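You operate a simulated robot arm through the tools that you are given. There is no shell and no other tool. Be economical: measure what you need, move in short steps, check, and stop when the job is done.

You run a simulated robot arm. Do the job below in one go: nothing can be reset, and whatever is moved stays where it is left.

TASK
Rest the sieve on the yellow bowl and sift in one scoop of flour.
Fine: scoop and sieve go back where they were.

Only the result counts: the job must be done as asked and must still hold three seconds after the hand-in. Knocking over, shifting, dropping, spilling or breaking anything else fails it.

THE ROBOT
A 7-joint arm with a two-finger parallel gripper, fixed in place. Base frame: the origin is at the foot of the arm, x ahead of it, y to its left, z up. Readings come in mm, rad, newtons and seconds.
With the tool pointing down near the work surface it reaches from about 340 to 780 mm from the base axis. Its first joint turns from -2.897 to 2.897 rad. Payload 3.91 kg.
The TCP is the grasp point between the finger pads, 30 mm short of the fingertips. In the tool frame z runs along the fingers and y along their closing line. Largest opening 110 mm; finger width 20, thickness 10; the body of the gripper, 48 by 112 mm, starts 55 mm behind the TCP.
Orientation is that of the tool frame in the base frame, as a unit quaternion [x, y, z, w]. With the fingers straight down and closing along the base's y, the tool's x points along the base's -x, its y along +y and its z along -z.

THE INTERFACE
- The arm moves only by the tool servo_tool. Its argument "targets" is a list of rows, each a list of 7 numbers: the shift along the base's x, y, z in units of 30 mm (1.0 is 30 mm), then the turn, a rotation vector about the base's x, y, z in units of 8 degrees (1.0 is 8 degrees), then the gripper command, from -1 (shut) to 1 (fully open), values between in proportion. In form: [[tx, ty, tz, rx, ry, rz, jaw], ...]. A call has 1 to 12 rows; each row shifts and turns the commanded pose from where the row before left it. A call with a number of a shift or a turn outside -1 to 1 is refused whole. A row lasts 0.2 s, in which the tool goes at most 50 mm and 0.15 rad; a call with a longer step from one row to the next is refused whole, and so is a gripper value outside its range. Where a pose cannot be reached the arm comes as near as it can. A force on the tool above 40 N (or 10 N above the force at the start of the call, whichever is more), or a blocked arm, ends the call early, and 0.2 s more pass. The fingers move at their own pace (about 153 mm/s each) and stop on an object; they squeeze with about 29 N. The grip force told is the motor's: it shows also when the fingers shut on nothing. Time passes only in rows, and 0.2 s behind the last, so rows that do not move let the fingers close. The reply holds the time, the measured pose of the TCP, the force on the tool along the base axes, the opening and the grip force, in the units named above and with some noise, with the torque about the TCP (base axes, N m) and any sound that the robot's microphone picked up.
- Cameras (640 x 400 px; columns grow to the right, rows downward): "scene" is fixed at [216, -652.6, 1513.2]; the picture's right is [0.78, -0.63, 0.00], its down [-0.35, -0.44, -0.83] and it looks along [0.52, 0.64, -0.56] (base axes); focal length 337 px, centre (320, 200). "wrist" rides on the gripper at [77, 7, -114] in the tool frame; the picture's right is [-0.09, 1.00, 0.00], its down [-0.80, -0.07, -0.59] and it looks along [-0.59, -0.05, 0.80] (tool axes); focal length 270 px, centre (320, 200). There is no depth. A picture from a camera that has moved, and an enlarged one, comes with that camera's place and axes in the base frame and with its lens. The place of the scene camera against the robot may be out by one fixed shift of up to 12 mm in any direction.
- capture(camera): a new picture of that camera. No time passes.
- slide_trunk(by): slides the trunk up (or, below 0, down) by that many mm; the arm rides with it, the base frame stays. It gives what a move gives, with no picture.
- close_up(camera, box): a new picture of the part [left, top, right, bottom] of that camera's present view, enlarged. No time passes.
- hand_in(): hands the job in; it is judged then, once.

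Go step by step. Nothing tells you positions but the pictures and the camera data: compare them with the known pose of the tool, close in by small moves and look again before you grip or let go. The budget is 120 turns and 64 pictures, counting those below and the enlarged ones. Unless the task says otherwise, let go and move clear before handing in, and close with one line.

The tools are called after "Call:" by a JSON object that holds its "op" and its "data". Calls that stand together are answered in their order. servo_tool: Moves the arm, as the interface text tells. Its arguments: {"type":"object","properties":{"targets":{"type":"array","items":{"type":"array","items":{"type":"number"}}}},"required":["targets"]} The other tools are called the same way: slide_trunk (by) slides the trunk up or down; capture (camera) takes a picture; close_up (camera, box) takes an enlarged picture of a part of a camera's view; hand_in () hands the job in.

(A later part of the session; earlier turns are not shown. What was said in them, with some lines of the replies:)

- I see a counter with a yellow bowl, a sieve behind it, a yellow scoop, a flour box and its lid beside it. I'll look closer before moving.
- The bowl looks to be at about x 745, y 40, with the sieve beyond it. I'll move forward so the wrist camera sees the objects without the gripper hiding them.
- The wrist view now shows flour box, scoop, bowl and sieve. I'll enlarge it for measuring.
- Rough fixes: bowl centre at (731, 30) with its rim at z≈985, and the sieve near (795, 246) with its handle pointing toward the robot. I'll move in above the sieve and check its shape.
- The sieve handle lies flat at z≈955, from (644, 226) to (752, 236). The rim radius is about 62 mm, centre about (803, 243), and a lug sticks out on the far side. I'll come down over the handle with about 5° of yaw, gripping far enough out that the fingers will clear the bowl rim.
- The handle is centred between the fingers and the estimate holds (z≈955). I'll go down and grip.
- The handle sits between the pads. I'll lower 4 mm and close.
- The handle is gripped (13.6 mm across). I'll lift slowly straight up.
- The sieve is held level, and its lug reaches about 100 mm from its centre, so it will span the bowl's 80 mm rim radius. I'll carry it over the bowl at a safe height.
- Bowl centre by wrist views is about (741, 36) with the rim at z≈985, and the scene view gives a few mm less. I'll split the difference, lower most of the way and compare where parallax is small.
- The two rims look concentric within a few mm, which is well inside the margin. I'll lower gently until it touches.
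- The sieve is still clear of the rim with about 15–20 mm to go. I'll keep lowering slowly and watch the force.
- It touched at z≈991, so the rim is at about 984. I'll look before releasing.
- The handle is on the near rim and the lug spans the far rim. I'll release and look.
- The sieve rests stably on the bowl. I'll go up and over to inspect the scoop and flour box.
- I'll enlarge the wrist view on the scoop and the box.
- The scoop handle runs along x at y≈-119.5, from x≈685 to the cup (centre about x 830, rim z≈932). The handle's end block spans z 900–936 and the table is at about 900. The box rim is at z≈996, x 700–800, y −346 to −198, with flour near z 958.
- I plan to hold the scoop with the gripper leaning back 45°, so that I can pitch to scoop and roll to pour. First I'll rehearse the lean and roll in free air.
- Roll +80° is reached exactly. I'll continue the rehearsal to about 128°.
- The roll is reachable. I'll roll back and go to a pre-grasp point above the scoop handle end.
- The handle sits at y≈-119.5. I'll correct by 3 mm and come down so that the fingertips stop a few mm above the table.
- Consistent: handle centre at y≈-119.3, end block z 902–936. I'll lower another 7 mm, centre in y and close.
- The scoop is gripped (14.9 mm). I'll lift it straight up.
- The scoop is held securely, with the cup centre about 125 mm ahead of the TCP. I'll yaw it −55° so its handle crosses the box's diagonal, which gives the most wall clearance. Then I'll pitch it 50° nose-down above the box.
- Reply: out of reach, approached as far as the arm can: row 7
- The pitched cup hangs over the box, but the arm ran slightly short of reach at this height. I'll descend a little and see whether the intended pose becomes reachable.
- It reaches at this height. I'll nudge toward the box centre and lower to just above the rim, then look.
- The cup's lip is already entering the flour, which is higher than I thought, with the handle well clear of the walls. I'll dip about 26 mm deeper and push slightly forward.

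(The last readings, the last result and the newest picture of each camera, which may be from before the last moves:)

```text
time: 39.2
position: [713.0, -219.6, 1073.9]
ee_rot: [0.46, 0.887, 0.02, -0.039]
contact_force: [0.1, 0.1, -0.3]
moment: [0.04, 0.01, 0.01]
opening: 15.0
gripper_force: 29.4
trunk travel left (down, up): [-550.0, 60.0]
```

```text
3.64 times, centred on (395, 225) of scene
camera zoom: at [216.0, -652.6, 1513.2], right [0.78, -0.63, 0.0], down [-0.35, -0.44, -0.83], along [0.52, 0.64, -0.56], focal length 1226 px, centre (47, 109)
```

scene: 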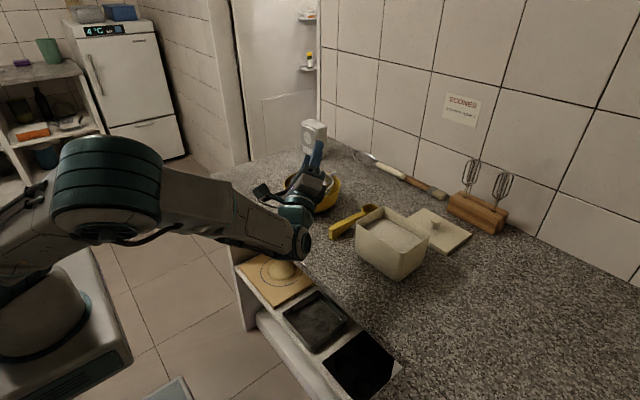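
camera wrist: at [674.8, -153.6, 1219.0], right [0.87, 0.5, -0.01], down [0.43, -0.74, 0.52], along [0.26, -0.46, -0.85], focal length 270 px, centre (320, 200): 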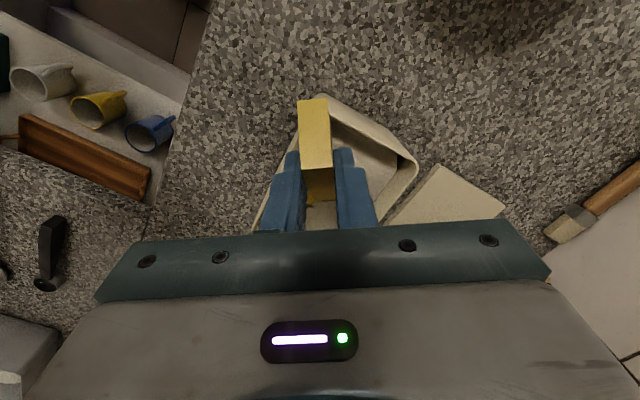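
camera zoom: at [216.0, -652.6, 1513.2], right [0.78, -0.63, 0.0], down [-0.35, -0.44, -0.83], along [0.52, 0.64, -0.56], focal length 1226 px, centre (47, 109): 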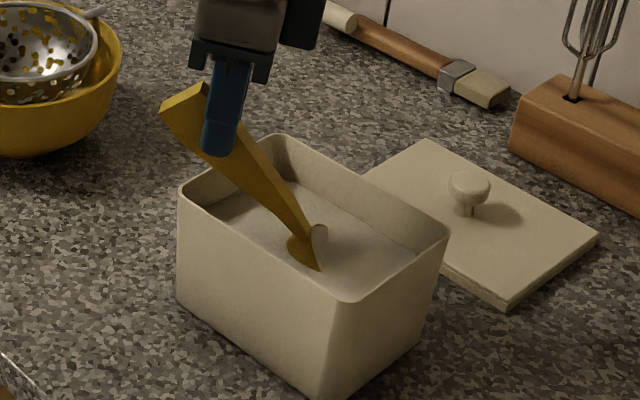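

The cup is submerged. I'll level it out while raising it, clear of the walls.

Call:
{"op": "servo_tool", "data": {"targets": [[-0.22, 0.314, -0.22, -0.717, -0.502, 0, -1], [-0.197, 0.281, -0.16, -0.717, -0.502, 0, -1], [-0.168, 0.24, -0.14, -0.717, -0.502, 0, -1], [-0.14, 0.199, -0.08, -0.717, -0.502, 0, -1], [-0.105, 0.15, -0.1, -0.717, -0.502, 0, -1], [-0.073, 0.104, -0.12, -0.717, -0.502, 0, -1], [-0.038, 0.055, -0.12, -0.819, -0.574, 0, -1], [0, 0, 0.4, 0, 0, 0, -1], [0, 0, 0.5, 0, 0, 0, -1], [0, 0, 0.6, 0, 0, 0, -1], [0, 0, 0.3, 0, 0, 0, -1], [0, 0, 0, 0, 0, 0, -1]]}}

Call:
{"op": "close_up", "data": {"camera": "scene", "box": [330, 160, 450, 270]}}

```text
time: 41.8
position: [685.4, -180.7, 1100.7]
ee_rot: [0.426, 0.819, -0.178, 0.341]
contact_force: [0.6, 0.6, -0.5]
moment: [0.07, 0.02, 0.0]
opening: 15.1
gripper_force: 29.4
trunk travel left (down, up): [-550.0, 60.0]
```

```text
3.64 times, centred on (390, 215) of scene
camera zoom: at [216.0, -652.6, 1513.2], right [0.78, -0.63, 0.0], down [-0.35, -0.44, -0.83], along [0.52, 0.64, -0.56], focal length 1226 px, centre (66, 146)
```

zoom: 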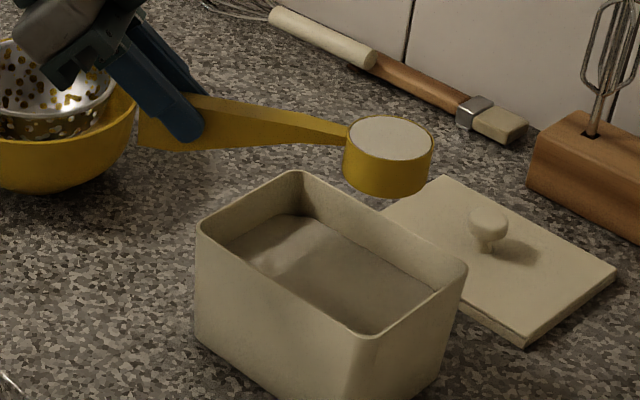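

The cup is full. I'll carry it level to the sieve, turning to a +20° yaw so the gripper stays clear of the sieve handle when I roll to pour.

Call:
{"op": "servo_tool", "data": {"targets": [[-0.24, 0.606, 0, 0, 0, 0.94, -1], [-0.24, 0.606, 0, 0, 0, 0.94, -1], [-0.24, 0.606, 0, 0, 0, 0.94, -1], [-0.24, 0.606, 0, 0, 0, 0.94, -1], [-0.24, 0.606, 0, 0, 0, 0.94, -1], [-0.24, 0.606, 0, 0, 0, 0.94, -1], [-0.24, 0.606, 0, 0, 0, 0.94, -1], [-0.24, 0.606, 0, 0, 0, 0.94, -1], [-0.24, 0.606, 0, 0, 0, 0.94, -1], [-0.24, 0.606, 0, 0, 0, 0.94, -1], [0, 0, -0.4, 0, 0, 0, -1], [0, 0, -0.4, 0, 0, 0, -1]]}}

Call:
{"op": "close_up", "data": {"camera": "scene", "box": [245, 120, 385, 220]}}

Call:
{"op": "capture", "data": {"camera": "wrist"}}

```text
time: 44.4
position: [614.1, 2.3, 1075.3]
ee_rot: [-0.163, 0.908, 0.068, 0.379]
contact_force: [0.0, 0.5, -0.9]
moment: [-0.04, 0.05, -0.03]
opening: 15.1
gripper_force: 29.2
trunk travel left (down, up): [-550.0, 60.0]
```

```text
4.00 times, centred on (315, 170) of scene
camera zoom: at [216.0, -652.6, 1513.2], right [0.78, -0.63, 0.0], down [-0.35, -0.44, -0.83], along [0.52, 0.64, -0.56], focal length 1349 px, centre (340, 320)
```

zoom: 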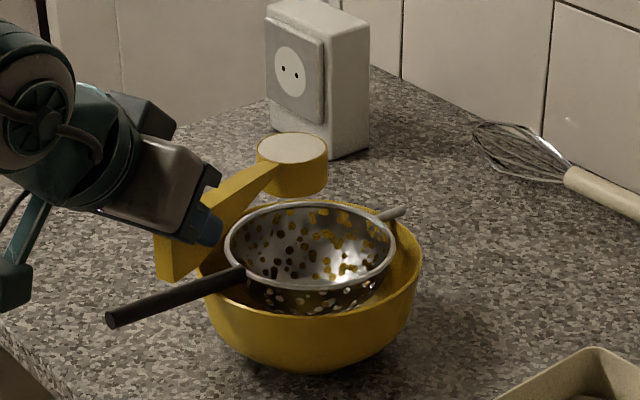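

```text
22 pictures are left
camera wrist: at [484.9, -38.6, 1101.0], right [-0.29, 0.96, 0.06], down [0.16, -0.02, 0.99], along [0.94, 0.29, -0.15], focal length 270 px, centre (320, 200)
```

wrist: 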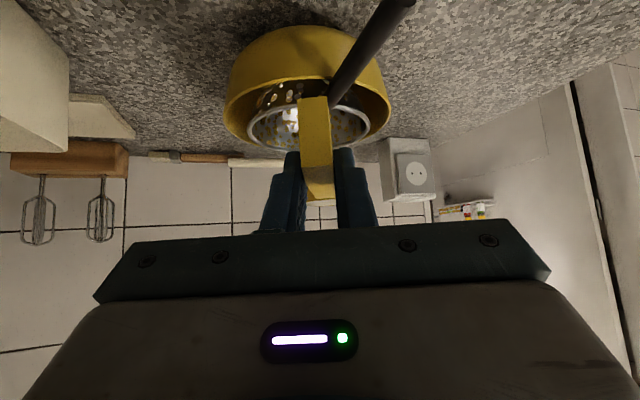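

The cup is over the sieve. I'll shift 5 mm and roll to pour.

Call:
{"op": "servo_tool", "data": {"targets": [[0, -0.17, -0.1, 0, 0, 0, -1], [0, 0, 0, 0.94, 0.342, 0, -1], [0, 0, 0, 0.94, 0.342, 0, -1], [0, 0, 0, 0.94, 0.342, 0, -1], [0, 0, 0, 0.94, 0.342, 0, -1], [0, 0, 0, 0.94, 0.342, 0, -1], [0, 0, 0, 0.94, 0.342, 0, -1], [0, 0, 0, 0.94, 0.342, 0, -1], [0, 0, 0, 0.94, 0.342, 0, -1], [0, 0, 0, 0.94, 0.342, 0, -1], [0, 0, 0, 0.94, 0.342, 0, -1], [0, 0, 0, 0, 0, 0, -1]]}}

Call:
{"op": "close_up", "data": {"camera": "scene", "box": [245, 120, 385, 220]}}

```text
time: 47.0
position: [613.8, -4.9, 1072.2]
ee_rot: [0.119, 0.738, 0.637, 0.188]
contact_force: [-0.1, -0.1, -0.3]
moment: [-0.02, 0.05, 0.0]
opening: 15.3
gripper_force: 29.1
trunk travel left (down, up): [-550.0, 60.0]
```

```text
4.00 times, centred on (315, 170) of scene
camera zoom: at [216.0, -652.6, 1513.2], right [0.78, -0.63, 0.0], down [-0.35, -0.44, -0.83], along [0.52, 0.64, -0.56], focal length 1349 px, centre (340, 320)
```

zoom: 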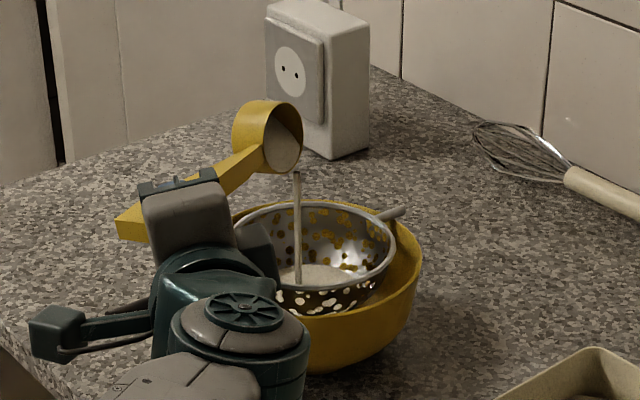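

Flour is streaming into the sieve. I'll roll further and hold to empty the cup.

Call:
{"op": "servo_tool", "data": {"targets": [[0, 0, 0, 0.94, 0.342, 0, -1], [0, 0, 0, 0.94, 0.342, 0, -1], [0, 0, 0, 0.94, 0.342, 0, -1], [0, 0, 0, 0, 0, 0, -1], [0, 0, 0, 0, 0, 0, -1], [0, 0, 0, 0, 0, 0, -1], [0, 0, 0, 0, 0, 0, -1], [0, 0, 0, 0, 0, 0, -1]]}}

Call:
{"op": "close_up", "data": {"camera": "scene", "box": [245, 120, 385, 220]}}

```text
time: 48.8
position: [613.5, -4.3, 1071.0]
ee_rot: [0.198, 0.611, 0.759, 0.109]
contact_force: [-1.6, -0.2, -0.2]
moment: [-0.01, 0.03, -0.02]
opening: 15.2
gripper_force: 29.3
trunk travel left (down, up): [-550.0, 60.0]
```

```text
4.00 times, centred on (315, 170) of scene
camera zoom: at [216.0, -652.6, 1513.2], right [0.78, -0.63, 0.0], down [-0.35, -0.44, -0.83], along [0.52, 0.64, -0.56], focal length 1349 px, centre (340, 320)
```

zoom: 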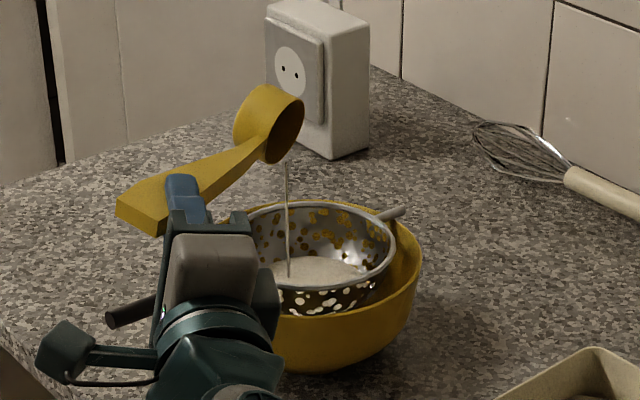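

The stream is thinning. I'll hold a while longer so the cup empties.

Call:
{"op": "servo_tool", "data": {"targets": [[0, 0, 0, 0.94, 0.342, 0, -1], [0, 0, 0, 0, 0, 0, -1], [0, 0, 0, 0, 0, 0, -1], [0, 0, 0, 0, 0, 0, -1], [0, 0, 0, 0, 0, 0, -1], [0, 0, 0, 0, 0, 0, -1], [0, 0, 0, 0, 0, 0, -1], [0, 0, 0, 0, 0, 0, -1], [0, 0, 0, 0, 0, 0, -1], [0, 0, 0, 0, 0, 0, -1]]}}

Call:
{"op": "close_up", "data": {"camera": "scene", "box": [245, 120, 385, 220]}}

```text
time: 51.0
position: [613.6, -3.7, 1072.0]
ee_rot: [0.223, 0.563, 0.792, 0.08]
contact_force: [0.0, -0.2, 0.2]
moment: [-0.04, 0.04, -0.01]
opening: 14.9
gripper_force: 28.6
trunk travel left (down, up): [-550.0, 60.0]
```

```text
4.00 times, centred on (315, 170) of scene
camera zoom: at [216.0, -652.6, 1513.2], right [0.78, -0.63, 0.0], down [-0.35, -0.44, -0.83], along [0.52, 0.64, -0.56], focal length 1349 px, centre (340, 320)
```

zoom: 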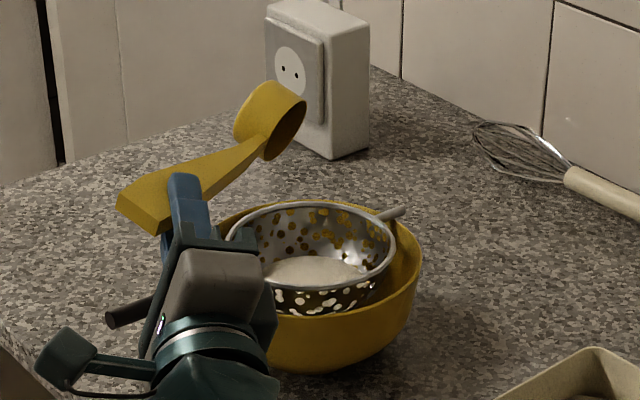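

The cup is empty and the flour sits in the sieve. I'll roll back level and then return the scoop to its spot.

Call:
{"op": "servo_tool", "data": {"targets": [[0, 0, 0, -0.94, -0.342, 0, -1], [0, 0, 0, -0.94, -0.342, 0, -1], [0, 0, 0, -0.94, -0.342, 0, -1], [0, 0, 0, -0.94, -0.342, 0, -1], [0, 0, 0, -0.94, -0.342, 0, -1], [0, 0, 0, -0.94, -0.342, 0, -1], [0, 0, 0, -0.94, -0.342, 0, -1], [0, 0, 0, -0.94, -0.342, 0, -1], [0, 0, 0, -0.94, -0.342, 0, -1], [0, 0, 0, -0.94, -0.342, 0, -1], [0, 0, 0, -0.94, -0.342, 0, -1], [0, 0, 0, -0.94, -0.342, 0, -1]]}}

Call:
{"op": "servo_tool", "data": {"targets": [[0, 0, 0, -0.94, -0.342, 0, -1], [0, 0, 0, -0.94, -0.342, 0, -1], [0, 0, 0.5, 0, 0, 0, -1], [0, 0, 0.5, 0, 0, 0, -1], [0.5, -0.65, 0, 0, 0, -0.6, -1], [0.5, -0.65, 0, 0, 0, -0.5, -1], [0.5, -0.65, 0, 0, 0, -0.5, -1], [0.5, -0.65, 0, 0, 0, -0.5, -1], [0.5, -0.65, 0, 0, 0, -0.4, -1], [0.5, -0.65, 0, 0, 0, 0, -1], [0, 0, 0, 0, 0, 0, -1]]}}

```text
time: 53.6
position: [612.8, -3.1, 1072.2]
ee_rot: [-0.11, 0.909, 0.193, 0.352]
contact_force: [0.3, 0.3, -0.5]
moment: [0.01, 0.03, 0.0]
opening: 14.9
gripper_force: 28.8
trunk travel left (down, up): [-550.0, 60.0]
```

```text
time: 56.0
position: [704.3, -119.0, 1100.5]
ee_rot: [-0.002, 0.924, 0.001, 0.383]
contact_force: [-0.6, -0.7, -0.5]
moment: [-0.02, 0.04, 0.01]
opening: 14.8
gripper_force: 28.7
trunk travel left (down, up): [-550.0, 60.0]
```

I'm above the original spot. I'll lower to about 20 mm short and compare.

Call:
{"op": "servo_tool", "data": {"targets": [[0, 0, -0.9, 0, 0, 0, -1], [0, 0, -0.9, 0, 0, 0, -1], [0, 0, -0.9, 0, 0, 0, -1], [0, 0, -0.9, 0, 0, 0, -1], [0, 0, -0.9, 0, 0, 0, -1], [0, 0, 0, 0, 0, 0, -1]]}}

Call:
{"op": "close_up", "data": {"camera": "scene", "box": [300, 180, 400, 260]}}

```text
time: 57.4
position: [702.4, -119.7, 965.6]
ee_rot: [-0.002, 0.923, 0.001, 0.384]
contact_force: [-0.6, 0.7, -0.4]
moment: [0.0, 0.06, 0.05]
opening: 14.9
gripper_force: 29.1
trunk travel left (down, up): [-550.0, 60.0]
```

```text
5.00 times, centred on (350, 220) of scene
camera zoom: at [216.0, -652.6, 1513.2], right [0.78, -0.63, 0.0], down [-0.35, -0.44, -0.83], along [0.52, 0.64, -0.56], focal length 1686 px, centre (170, 100)
```

zoom: 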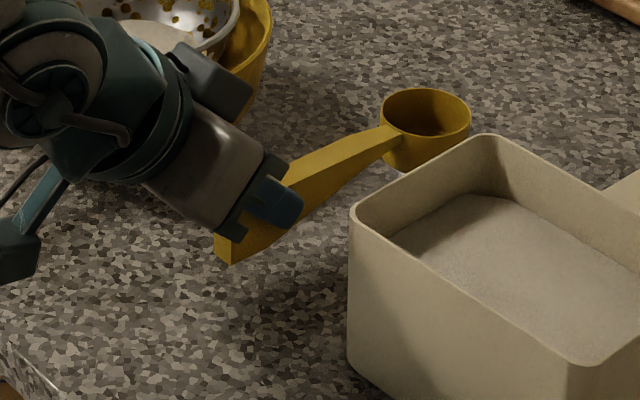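

It lines up with the original pose. I'll lower the rest slowly.

Call:
{"op": "servo_tool", "data": {"targets": [[0.05, 0, -0.3, 0, 0, 0, -1], [0, 0, -0.3, 0, 0, 0, -1], [0, 0, -0.2, 0, 0, 0, -1], [0, 0, -0.06, 0, 0, 0, -1], [0, 0, 0, 0, 0, 0, -1]]}}

```text
time: 58.6
position: [704.1, -120.8, 942.4]
ee_rot: [-0.002, 0.923, 0.0, 0.385]
contact_force: [-0.2, -1.5, 6.0]
moment: [0.07, -0.81, -0.06]
opening: 14.8
gripper_force: 29.1
trunk travel left (down, up): [-550.0, 60.0]
```

The cup touches first by a few mm, so the scoop has a slight pitch. I'll level it by about 1.5°, lower the rest and release.

Call:
{"op": "servo_tool", "data": {"targets": [[0, 0, 0, 0, -0.18, 0, -1], [0, 0, -0.08, 0, 0, 0, -1], [0, 0, 0, 0, 0, 0, -1]]}}

```text
time: 59.4
position: [702.8, -121.1, 941.6]
ee_rot: [-0.002, 0.917, 0.001, 0.398]
contact_force: [0.1, -3.3, 17.4]
moment: [0.0, 0.3, 0.01]
opening: 14.9
gripper_force: 29.1
trunk travel left (down, up): [-550.0, 60.0]
```

It's seated flat on the table now. I'll relieve the pressure and open.

Call:
{"op": "servo_tool", "data": {"targets": [[0, 0, 0.09, 0, 0, 0, -1], [0, 0, 0, 0, 0, 0, -0.6], [0, 0, 0, 0, 0, 0, -0.1], [0, 0, 0, 0, 0, 0, 0], [0, 0, 0, 0, 0, 0, 0]]}}

Call:
{"op": "close_up", "data": {"camera": "scene", "box": [300, 180, 400, 260]}}

```text
time: 60.6
position: [702.5, -121.2, 941.1]
ee_rot: [-0.003, 0.918, 0.001, 0.396]
contact_force: [-0.1, 0.1, 0.9]
moment: [0.02, -0.01, -0.01]
opening: 55.2
gripper_force: 0.0
trunk travel left (down, up): [-550.0, 60.0]
```

```text
5.00 times, centred on (350, 220) of scene
camera zoom: at [216.0, -652.6, 1513.2], right [0.78, -0.63, 0.0], down [-0.35, -0.44, -0.83], along [0.52, 0.64, -0.56], focal length 1686 px, centre (170, 100)
```

zoom: 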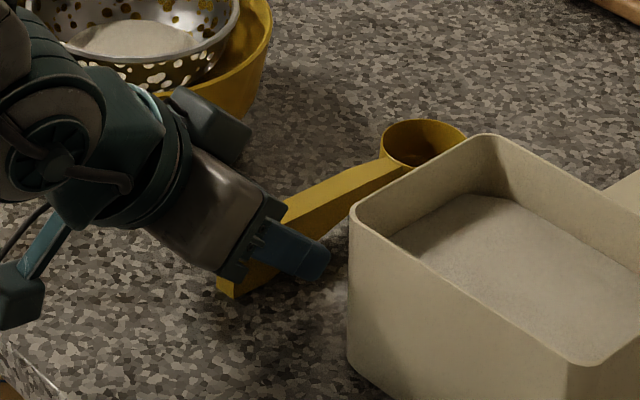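

The scoop is back where it was. I'll retract, straighten the tool and go over the sieve handle.

Call:
{"op": "servo_tool", "data": {"targets": [[0, 0, 0.7, 0, 0, 0, 0], [0, 0, 0.9, 0, 0, 0, 0], [0, 0, 0.9, 0, 0, 0, 0], [0, 0, 0.9, 0, 0, 0, 0], [0, 0, 0.9, 0, 0, 0, 0], [0, 0, 0, 0, 0.97, 0, 0], [0, 0, 0, 0, 0.97, 0, 0], [0, 0, 0, 0, 0.97, 0, 0], [0, 0, 0, 0, 0.97, 0, 0], [0, 0, 0, 0, 0.97, 0, 0], [0, 0, 0, 0, 0.97, 0, 0], [0, 0, 0, 0, 0, 0, 0]]}}

Call:
{"op": "servo_tool", "data": {"targets": [[-0.5, 0.87, 0, 0, 0, 0, 0], [-0.5, 0.87, 0, 0, 0, 0, 0], [-0.5, 0.87, 0, 0, 0, 0, 0], [-0.5, 0.87, 0, 0, 0, 0, 0], [-0.45, 0.87, 0, 0, 0, 0, 0], [-0.45, 0.87, 0, 0, 0, 0, 0], [0, 0, 0, 0, 0, 0, 0]]}}

Call:
{"op": "capture", "data": {"camera": "wrist"}}

```text
time: 63.2
position: [704.3, -121.8, 1070.9]
ee_rot: [-0.002, 1.0, 0.001, 0.0]
contact_force: [0.4, -0.1, 1.2]
moment: [0.01, 0.01, -0.01]
opening: 55.2
gripper_force: 0.0
trunk travel left (down, up): [-550.0, 60.0]
```

```text
time: 64.8
position: [615.4, 37.2, 1069.9]
ee_rot: [-0.002, 1.0, 0.002, 0.0]
contact_force: [0.3, 0.1, -0.5]
moment: [-0.03, -0.01, 0.0]
opening: 54.9
gripper_force: 0.0
trunk travel left (down, up): [-550.0, 60.0]
```

```text
16 pictures are left
camera wrist: at [539.8, 42.6, 1184.9], right [0.09, 1.0, 0.0], down [0.8, -0.07, 0.59], along [0.59, -0.05, -0.8], focal length 270 px, centre (320, 200)
```

wrist: 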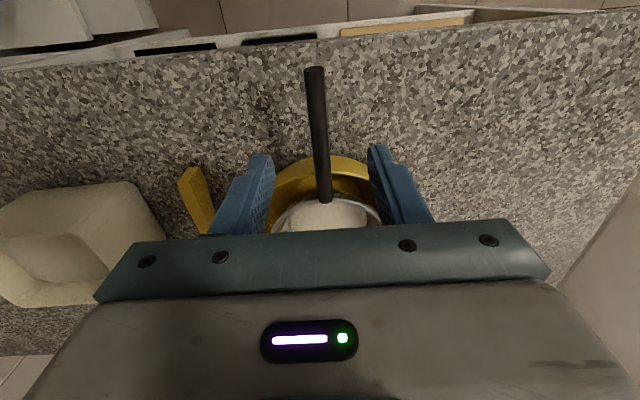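

The handle is centred between the fingers. I'll come down and grip it.

Call:
{"op": "servo_tool", "data": {"targets": [[0, 0, -0.8, 0, 0, 0, 0], [0, 0, -0.8, 0, 0, 0, 0], [0, 0, -0.7, 0, 0, 0, 0], [0, 0, -0.3, 0, 0, 0, 0], [0, 0, 0, 0, 0, 0, -0.5], [0, 0, 0, 0, 0, 0, -1], [0, 0, 0, 0, 0, 0, -1], [0, 0, 0, 0, 0, 0, -1]]}}

```text
time: 66.6
position: [617.8, 36.8, 993.1]
ee_rot: [-0.002, 1.0, 0.003, 0.0]
contact_force: [1.0, -0.7, -0.9]
moment: [-0.02, 0.16, 0.01]
opening: 13.1
gripper_force: 29.2
trunk travel left (down, up): [-550.0, 60.0]
```

Gripped. I'll raise it about 3 mm so the bowl isn't dragged, shake gently and check.

Call:
{"op": "servo_tool", "data": {"targets": [[0, 0, 0.1, 0, 0, 0, -1], [0, 0.2, 0, 0, 0, 0, -1], [0, -0.4, 0, 0, 0, 0, -1], [0, 0.4, 0, 0, 0, 0, -1], [0, -0.4, 0, 0, 0, 0, -1], [0, 0.4, 0, 0, 0, 0, -1], [0, -0.4, 0, 0, 0, 0, -1], [0, 0.4, 0, 0, 0, 0, -1], [0, -0.4, 0, 0, 0, 0, -1], [0, 0.4, 0, 0, 0, 0, -1], [0, -0.2, 0, 0, 0, 0, -1]]}}

Call:
{"op": "close_up", "data": {"camera": "scene", "box": [255, 140, 375, 215]}}

```text
time: 69.0
position: [617.6, 34.9, 994.0]
ee_rot: [-0.001, 1.0, 0.001, 0.0]
contact_force: [0.3, 0.8, -1.7]
moment: [0.01, 0.15, -0.01]
opening: 13.2
gripper_force: 29.5
trunk travel left (down, up): [-550.0, 60.0]
```

```text
5.33 times, centred on (315, 178) of scene
camera zoom: at [216.0, -652.6, 1513.2], right [0.78, -0.63, 0.0], down [-0.35, -0.44, -0.83], along [0.52, 0.64, -0.56], focal length 1799 px, centre (347, 320)
```

zoom: 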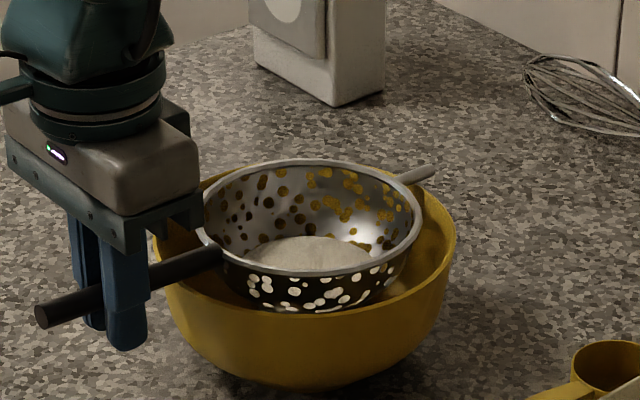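

The flour still sits in the sieve. I'll shake more briskly within the clearance.

Call:
{"op": "servo_tool", "data": {"targets": [[0, 0.28, 0.05, 0, 0, 0, -1], [0, -0.56, 0, 0, 0, 0, -1], [0, 0.56, 0, 0, 0, 0, -1], [0, -0.56, 0, 0, 0, 0, -1], [0, 0.56, 0, 0, 0, 0, -1], [0, -0.56, 0, 0, 0, 0, -1], [0, 0.56, 0, 0, 0, 0, -1], [0, -0.56, 0, 0, 0, 0, -1], [0, 0.56, 0, 0, 0, 0, -1], [0, -0.56, 0, 0, 0, 0, -1], [0, 0.56, 0, 0, 0, 0, -1], [0, -0.28, 0, 0, 0, 0, -1]]}}

Call:
{"op": "servo_tool", "data": {"targets": [[0.2, 0, 0, 0, 0, 0, -1], [-0.4, 0, 0, 0, 0, 0, -1], [0.4, 0, 0, 0, 0, 0, -1], [-0.4, 0, 0, 0, 0, 0, -1], [0.4, 0, 0, 0, 0, 0, -1], [-0.4, 0, 0, 0, 0, 0, -1], [0.4, 0, 0, 0, 0, 0, -1], [-0.4, 0, 0, 0, 0, 0, -1], [0.4, 0, 0, 0, 0, 0, -1], [-0.4, 0, 0, 0, 0, 0, -1], [0.4, 0, 0, 0, 0, 0, -1], [-0.2, 0, 0, 0, 0, 0, -1]]}}

Call:
{"op": "close_up", "data": {"camera": "scene", "box": [255, 140, 375, 215]}}

```text
time: 71.6
position: [617.2, 35.9, 996.2]
ee_rot: [-0.001, 1.0, 0.001, 0.0]
contact_force: [0.5, 0.2, -1.4]
moment: [-0.03, 0.13, -0.01]
opening: 13.4
gripper_force: 29.2
trunk travel left (down, up): [-550.0, 60.0]
```

```text
time: 74.2
position: [617.6, 35.8, 997.1]
ee_rot: [-0.001, 1.0, 0.002, 0.002]
contact_force: [0.2, 0.6, -1.4]
moment: [0.01, 0.16, 0.02]
opening: 13.1
gripper_force: 28.6
trunk travel left (down, up): [-550.0, 60.0]
```

```text
5.33 times, centred on (315, 178) of scene
camera zoom: at [216.0, -652.6, 1513.2], right [0.78, -0.63, 0.0], down [-0.35, -0.44, -0.83], along [0.52, 0.64, -0.56], focal length 1799 px, centre (347, 320)
```

zoom: 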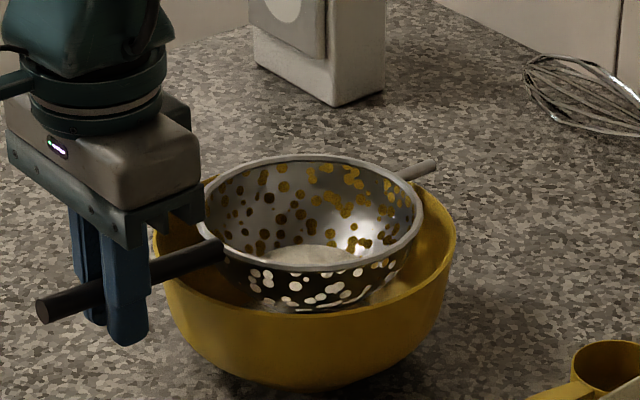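

The flour level is falling, so the sifting works. I'll keep shaking.

Call:
{"op": "servo_tool", "data": {"targets": [[0, 0.28, 0, 0, 0, 0, -1], [0, -0.56, 0, 0, 0, 0, -1], [0, 0.56, 0, 0, 0, 0, -1], [0, -0.56, 0, 0, 0, 0, -1], [0, 0.56, 0, 0, 0, 0, -1], [0, -0.56, 0, 0, 0, 0, -1], [0, 0.56, 0, 0, 0, 0, -1], [0, -0.56, 0, 0, 0, 0, -1], [0, 0.56, 0, 0, 0, 0, -1], [0, -0.56, 0, 0, 0, 0, -1], [0, 0.56, 0, 0, 0, 0, -1], [0, -0.28, 0, 0, 0, 0, -1]]}}

Call:
{"op": "servo_tool", "data": {"targets": [[0, 0.28, 0, 0, 0, 0, -1], [0, -0.56, 0, 0, 0, 0, -1], [0, 0.56, 0, 0, 0, 0, -1], [0, -0.56, 0, 0, 0, 0, -1], [0, 0.56, 0, 0, 0, 0, -1], [0, -0.56, 0, 0, 0, 0, -1], [0, 0.56, 0, 0, 0, 0, -1], [0, -0.56, 0, 0, 0, 0, -1], [0, 0.56, 0, 0, 0, 0, -1], [0, -0.56, 0, 0, 0, 0, -1], [0, 0.56, 0, 0, 0, 0, -1], [0, -0.28, 0, 0, 0, 0, -1]]}}

Call:
{"op": "servo_tool", "data": {"targets": [[0, 0.28, 0, 0, 0, 0, -1], [0, -0.56, 0, 0, 0, 0, -1], [0, 0.56, 0, 0, 0, 0, -1], [0, -0.56, 0, 0, 0, 0, -1], [0, 0.56, 0, 0, 0, 0, -1], [0, -0.56, 0, 0, 0, 0, -1], [0, 0.56, 0, 0, 0, 0, -1], [0, -0.56, 0, 0, 0, 0, -1], [0, 0.56, 0, 0, 0, 0, -1], [0, -0.56, 0, 0, 0, 0, -1], [0, 0.56, 0, 0, 0, 0, -1], [0, -0.28, 0, 0, 0, 0, -1]]}}

Call:
{"op": "close_up", "data": {"camera": "scene", "box": [255, 140, 375, 215]}}

```text
time: 76.8
position: [618.1, 35.1, 997.3]
ee_rot: [-0.003, 1.0, 0.002, -0.001]
contact_force: [-0.5, -0.1, -0.8]
moment: [-0.01, 0.15, -0.02]
opening: 13.1
gripper_force: 29.0
trunk travel left (down, up): [-550.0, 60.0]
```

```text
time: 79.4
position: [617.7, 35.9, 996.9]
ee_rot: [-0.002, 1.0, 0.003, 0.0]
contact_force: [-0.7, -0.9, -1.1]
moment: [0.02, 0.14, -0.01]
opening: 12.9
gripper_force: 29.0
trunk travel left (down, up): [-550.0, 60.0]
```

```text
time: 82.0
position: [618.4, 34.7, 996.6]
ee_rot: [-0.002, 1.0, 0.002, 0.0]
contact_force: [0.0, -0.5, -0.6]
moment: [-0.01, 0.11, -0.06]
opening: 13.3
gripper_force: 29.4
trunk travel left (down, up): [-550.0, 60.0]
```

```text
5.33 times, centred on (315, 178) of scene
camera zoom: at [216.0, -652.6, 1513.2], right [0.78, -0.63, 0.0], down [-0.35, -0.44, -0.83], along [0.52, 0.64, -0.56], focal length 1799 px, centre (347, 320)
```

zoom: 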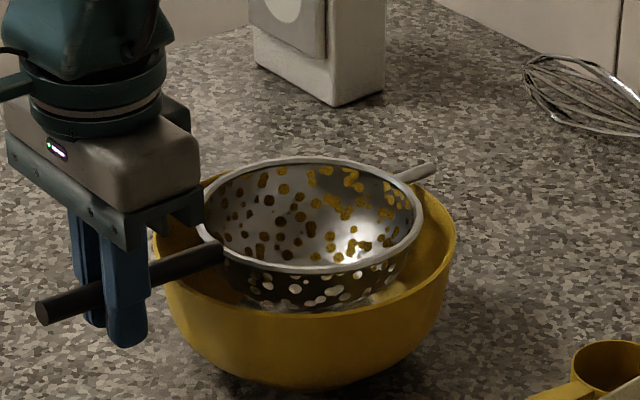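

Almost no flour is visible in the sieve now. I'll do two more rounds to empty it fully, then check.

Call:
{"op": "servo_tool", "data": {"targets": [[0, 0.28, 0, 0, 0, 0, -1], [0, -0.56, 0, 0, 0, 0, -1], [0, 0.56, 0, 0, 0, 0, -1], [0, -0.56, 0, 0, 0, 0, -1], [0, 0.56, 0, 0, 0, 0, -1], [0, -0.56, 0, 0, 0, 0, -1], [0, 0.56, 0, 0, 0, 0, -1], [0, -0.56, 0, 0, 0, 0, -1], [0, 0.56, 0, 0, 0, 0, -1], [0, -0.56, 0, 0, 0, 0, -1], [0, 0.56, 0, 0, 0, 0, -1], [0, -0.28, 0, 0, 0, 0, -1]]}}

Call:
{"op": "servo_tool", "data": {"targets": [[0, 0.28, 0, 0, 0, 0, -1], [0, -0.56, 0, 0, 0, 0, -1], [0, 0.56, 0, 0, 0, 0, -1], [0, -0.56, 0, 0, 0, 0, -1], [0, 0.56, 0, 0, 0, 0, -1], [0, -0.56, 0, 0, 0, 0, -1], [0, 0.56, 0, 0, 0, 0, -1], [0, -0.56, 0, 0, 0, 0, -1], [0, 0.56, 0, 0, 0, 0, -1], [0, -0.56, 0, 0, 0, 0, -1], [0, 0.56, 0, 0, 0, 0, -1], [0, -0.28, 0, 0, 0, 0, -1]]}}

Call:
{"op": "servo_tool", "data": {"targets": [[0.2, 0, 0, 0, 0, 0, -1], [-0.4, 0, 0, 0, 0, 0, -1], [0.4, 0, 0, 0, 0, 0, -1], [-0.4, 0, 0, 0, 0, 0, -1], [0.4, 0, 0, 0, 0, 0, -1], [-0.4, 0, 0, 0, 0, 0, -1], [0.4, 0, 0, 0, 0, 0, -1], [-0.4, 0, 0, 0, 0, 0, -1], [0.4, 0, 0, 0, 0, 0, -1], [-0.4, 0, 0, 0, 0, 0, -1], [0.4, 0, 0, 0, 0, 0, -1], [-0.2, 0, 0, 0, 0, 0, -1]]}}

Call:
{"op": "servo_tool", "data": {"targets": [[0, 0, 0.3, 0, 0, 0, -1], [0, 0, 0.5, 0, 0, 0, -1], [0, 0, 0.5, 0, 0, 0, -1], [0, 0, 0.2, 0, 0, 0, -1], [0, 0, 0, 0, 0, 0, -1], [0, 0, 0, 0, 0, 0, -1]]}}

Call:
{"op": "close_up", "data": {"camera": "scene", "box": [255, 130, 375, 215]}}

```text
time: 84.6
position: [618.0, 36.0, 996.6]
ee_rot: [-0.002, 1.0, 0.002, 0.0]
contact_force: [-0.4, -0.1, -1.2]
moment: [0.01, 0.12, -0.03]
opening: 13.3
gripper_force: 29.3
trunk travel left (down, up): [-550.0, 60.0]
```

```text
time: 87.2
position: [618.1, 33.4, 996.2]
ee_rot: [-0.002, 1.0, 0.0, -0.001]
contact_force: [-0.4, 0.3, -1.5]
moment: [-0.02, 0.12, -0.01]
opening: 13.1
gripper_force: 29.0
trunk travel left (down, up): [-550.0, 60.0]
```

```text
time: 89.8
position: [617.4, 35.2, 997.6]
ee_rot: [-0.003, 1.0, 0.002, 0.002]
contact_force: [-0.4, -0.1, -1.2]
moment: [-0.01, 0.17, -0.05]
opening: 12.9
gripper_force: 29.4
trunk travel left (down, up): [-550.0, 60.0]
```

```text
time: 91.2
position: [619.5, 36.3, 1042.1]
ee_rot: [-0.002, 1.0, 0.003, -0.001]
contact_force: [-0.3, -0.5, -1.1]
moment: [0.02, 0.1, 0.01]
opening: 13.0
gripper_force: 28.8
trunk travel left (down, up): [-550.0, 60.0]
```

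```text
4.71 times, centred on (315, 172) of scene
camera zoom: at [216.0, -652.6, 1513.2], right [0.78, -0.63, 0.0], down [-0.35, -0.44, -0.83], along [0.52, 0.64, -0.56], focal length 1587 px, centre (344, 329)
```

zoom: 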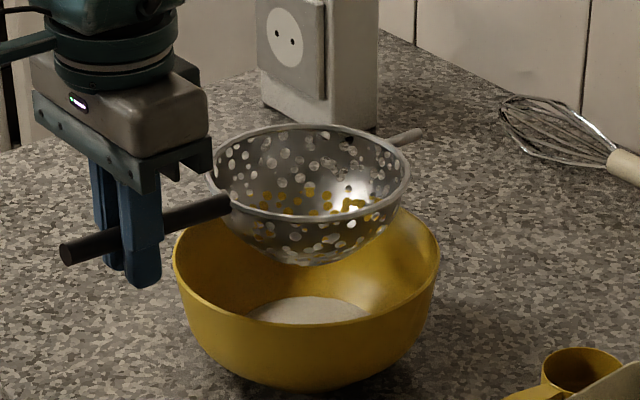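

The bowl now holds the flour. Before carrying the sieve away I'll tilt it slightly toward the camera, still over the bowl, to check that it's empty.

Call:
{"op": "servo_tool", "data": {"targets": [[0, 0, 0.5, 0.9, 0, 0, -1], [0, 0, 0.5, 0.9, 0, 0, -1], [0, 0, 0, 0.9, 0, 0, -1], [0, 0, 0, 0.9, 0, 0, -1], [0, 0, 0, 0, 0, 0, -1]]}}

Call:
{"op": "close_up", "data": {"camera": "scene", "box": [255, 120, 375, 215]}}

```text
time: 92.4
position: [616.1, 36.7, 1071.5]
ee_rot: [-0.002, 0.968, 0.251, 0.001]
contact_force: [0.5, 0.0, -1.2]
moment: [-0.03, 0.14, -0.03]
opening: 12.9
gripper_force: 29.1
trunk travel left (down, up): [-550.0, 60.0]
```

```text
4.21 times, centred on (315, 168) of scene
camera zoom: at [216.0, -652.6, 1513.2], right [0.78, -0.63, 0.0], down [-0.35, -0.44, -0.83], along [0.52, 0.64, -0.56], focal length 1420 px, centre (341, 337)
```

zoom: 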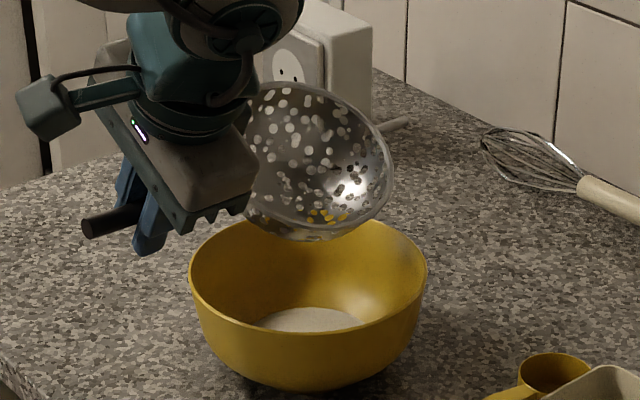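

The sieve is empty. I'll level it and carry it back above its original place.

Call:
{"op": "servo_tool", "data": {"targets": [[0, 0, 0.1, -0.9, 0, 0, -1], [0, 0, 0, -0.9, 0, 0, -1], [0, 0, 0, -0.9, 0, 0, -1], [0, 0, 0, -0.9, 0, 0, -1], [0, 0, 0.3, 0, 0, 0, -1], [0, 0, 0, 0, 0, 0, -1]]}}

Call:
{"op": "servo_tool", "data": {"targets": [[0.3, 0.8, 0, 0, 0, 0.079, -1], [0.3, 0.8, 0, 0, 0, 0.079, -1], [0.3, 0.8, 0, 0, 0, 0.079, -1], [0.3, 0.8, 0, 0, 0, 0.079, -1], [0.3, 0.8, 0, 0, 0, 0.079, -1], [0.3, 0.8, 0, 0, 0, 0.079, -1], [0.3, 0.8, 0, 0, 0, 0.079, -1], [0.3, 0.8, 0, 0, 0, 0.079, -1], [0, 0, 0, 0, 0, 0, -1]]}}

```text
time: 93.8
position: [617.2, 36.2, 1085.1]
ee_rot: [-0.001, 1.0, 0.002, 0.0]
contact_force: [0.0, -0.2, -1.8]
moment: [0.01, 0.14, 0.03]
opening: 13.2
gripper_force: 28.8
trunk travel left (down, up): [-550.0, 60.0]
```

```text
time: 95.8
position: [689.8, 227.7, 1082.5]
ee_rot: [-0.047, 0.999, 0.001, 0.0]
contact_force: [0.2, 0.0, -1.1]
moment: [-0.02, 0.13, 0.01]
opening: 13.3
gripper_force: 29.4
trunk travel left (down, up): [-550.0, 60.0]
```

I'm above the original spot. I'll lower to about 10 mm short and compare.

Call:
{"op": "servo_tool", "data": {"targets": [[0, 0.02, -0.8, 0, 0, 0, -1], [0, 0, -0.8, 0, 0, 0, -1], [0, 0, -0.8, 0, 0, 0, -1], [0, 0, -0.8, 0, 0, 0, -1], [0, 0, -0.6, 0, 0, 0, -1], [0, 0, 0, 0, 0, 0, -1]]}}

Call:
{"op": "close_up", "data": {"camera": "scene", "box": [245, 130, 335, 190]}}

```text
time: 97.2
position: [689.7, 230.5, 970.0]
ee_rot: [-0.047, 0.999, 0.002, 0.0]
contact_force: [0.5, -0.2, -2.0]
moment: [-0.02, 0.1, 0.01]
opening: 13.2
gripper_force: 28.8
trunk travel left (down, up): [-550.0, 60.0]
```

```text
6.67 times, centred on (290, 160) of scene
camera zoom: at [216.0, -652.6, 1513.2], right [0.78, -0.63, 0.0], down [-0.35, -0.44, -0.83], along [0.52, 0.64, -0.56], focal length 2248 px, centre (520, 467)
```

zoom: 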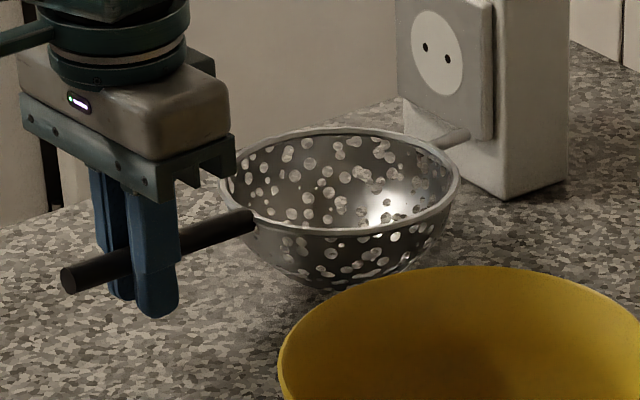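

The bowl hasn't moved and the sieve lines up within 2–3 mm. I'll lower to contact.

Call:
{"op": "servo_tool", "data": {"targets": [[-0.06, 0.02, -0.25, 0, 0, 0, -1], [0, 0, -0.15, 0, 0, 0, -1], [0, 0, -0.1, 0, 0, 0, -1], [0, 0, 0, 0, 0, 0, -1]]}}

```text
time: 98.2
position: [687.4, 228.7, 954.8]
ee_rot: [-0.046, 0.999, 0.002, 0.003]
contact_force: [1.2, -0.2, 4.0]
moment: [0.09, -0.85, 0.02]
opening: 13.1
gripper_force: 28.9
trunk travel left (down, up): [-550.0, 60.0]
```

It touches, with a small nose-down pitch. I'll level it slightly and release gently.

Call:
{"op": "servo_tool", "data": {"targets": [[0, 0, 0, 0, -0.15, 0, -1], [0, 0, -0.04, 0, 0, 0, -1], [0, 0, 0, 0, 0, 0, -1]]}}

```text
time: 99.0
position: [687.4, 230.1, 952.9]
ee_rot: [-0.047, 0.999, 0.001, 0.01]
contact_force: [-0.2, 0.2, -1.7]
moment: [-0.01, 0.15, 0.03]
opening: 13.0
gripper_force: 28.9
trunk travel left (down, up): [-550.0, 60.0]
```

It's free again after leveling. I'll lower a little more.

Call:
{"op": "servo_tool", "data": {"targets": [[0, 0, -0.06, 0, 0, 0, -1], [0, 0, -0.04, 0, 0, 0, -1]]}}

```text
time: 99.6
position: [687.7, 230.8, 952.8]
ee_rot: [-0.046, 0.999, 0.001, 0.012]
contact_force: [-1.3, -0.6, 5.7]
moment: [0.07, -0.52, -0.02]
opening: 13.4
gripper_force: 29.5
trunk travel left (down, up): [-550.0, 60.0]
```

Contact is at the original height with only a light load. I'll release, back off upward and check.

Call:
{"op": "servo_tool", "data": {"targets": [[0, 0, 0, 0, 0, 0, -0.75], [0, 0, 0, 0, 0, 0, -0.5], [0, 0, 0, 0, 0, 0, 0], [0, 0, 0, 0, 0, 0, 0], [0, 0, 0.5, 0, 0, 0, 0], [0, 0, 0.9, 0, 0, 0, 0], [0, 0, 0.9, 0, 0, 0, 0], [0, 0, 0.9, 0, 0, 0, 0], [-0.5, 0, 0.9, 0, 0, 0, 0], [-0.9, 0, 0.9, 0, 0, 0, 0], [-0.9, 0, 0.9, 0, 0, 0, 0]]}}

Call:
{"op": "close_up", "data": {"camera": "scene", "box": [245, 140, 325, 190]}}

Call:
{"op": "close_up", "data": {"camera": "scene", "box": [310, 180, 490, 290]}}

Call:
{"op": "capture", "data": {"camera": "scene"}}

```text
time: 102.0
position: [618.3, 228.9, 1127.6]
ee_rot: [-0.045, 0.999, 0.001, 0.011]
contact_force: [-0.2, -1.2, 0.5]
moment: [-0.04, -0.02, -0.01]
opening: 55.1
gripper_force: 0.0
trunk travel left (down, up): [-550.0, 60.0]
```

```text
8.00 times, centred on (285, 165) of scene
camera zoom: at [216.0, -652.6, 1513.2], right [0.78, -0.63, 0.0], down [-0.35, -0.44, -0.83], along [0.52, 0.64, -0.56], focal length 2698 px, centre (600, 480)
```

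zoom: 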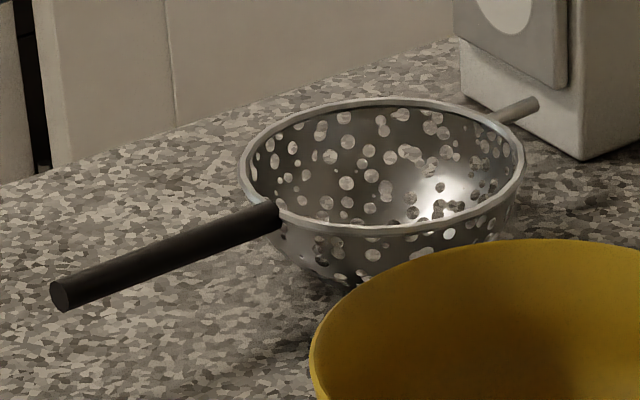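

```text
3.56 times, centred on (400, 235) of scene
camera zoom: at [216.0, -652.6, 1513.2], right [0.78, -0.63, 0.0], down [-0.35, -0.44, -0.83], along [0.52, 0.64, -0.56], focal length 1199 px, centre (36, 76)
```

zoom: 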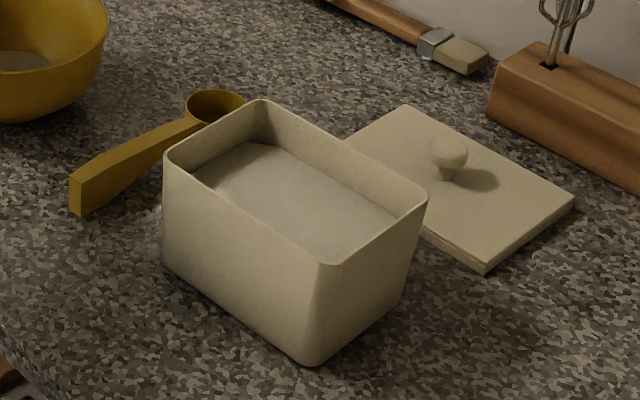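

```text
7 pictures are left
```

scene: 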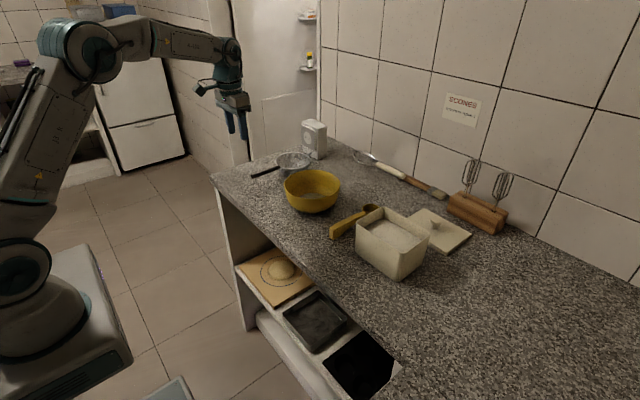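

Sieve and scoop are back within about 2 mm of where they started. The bowl hasn't moved and holds the flour, nothing is spilled and the arm is clear, so I'm handing in.

Call:
{"op": "hand_in", "data": {}}

```text
The job is handed in.
```

One scoop of flour has been sifted through the sieve into the yellow bowl, and the scoop and sieve are back where they were, to within about 2 mm.
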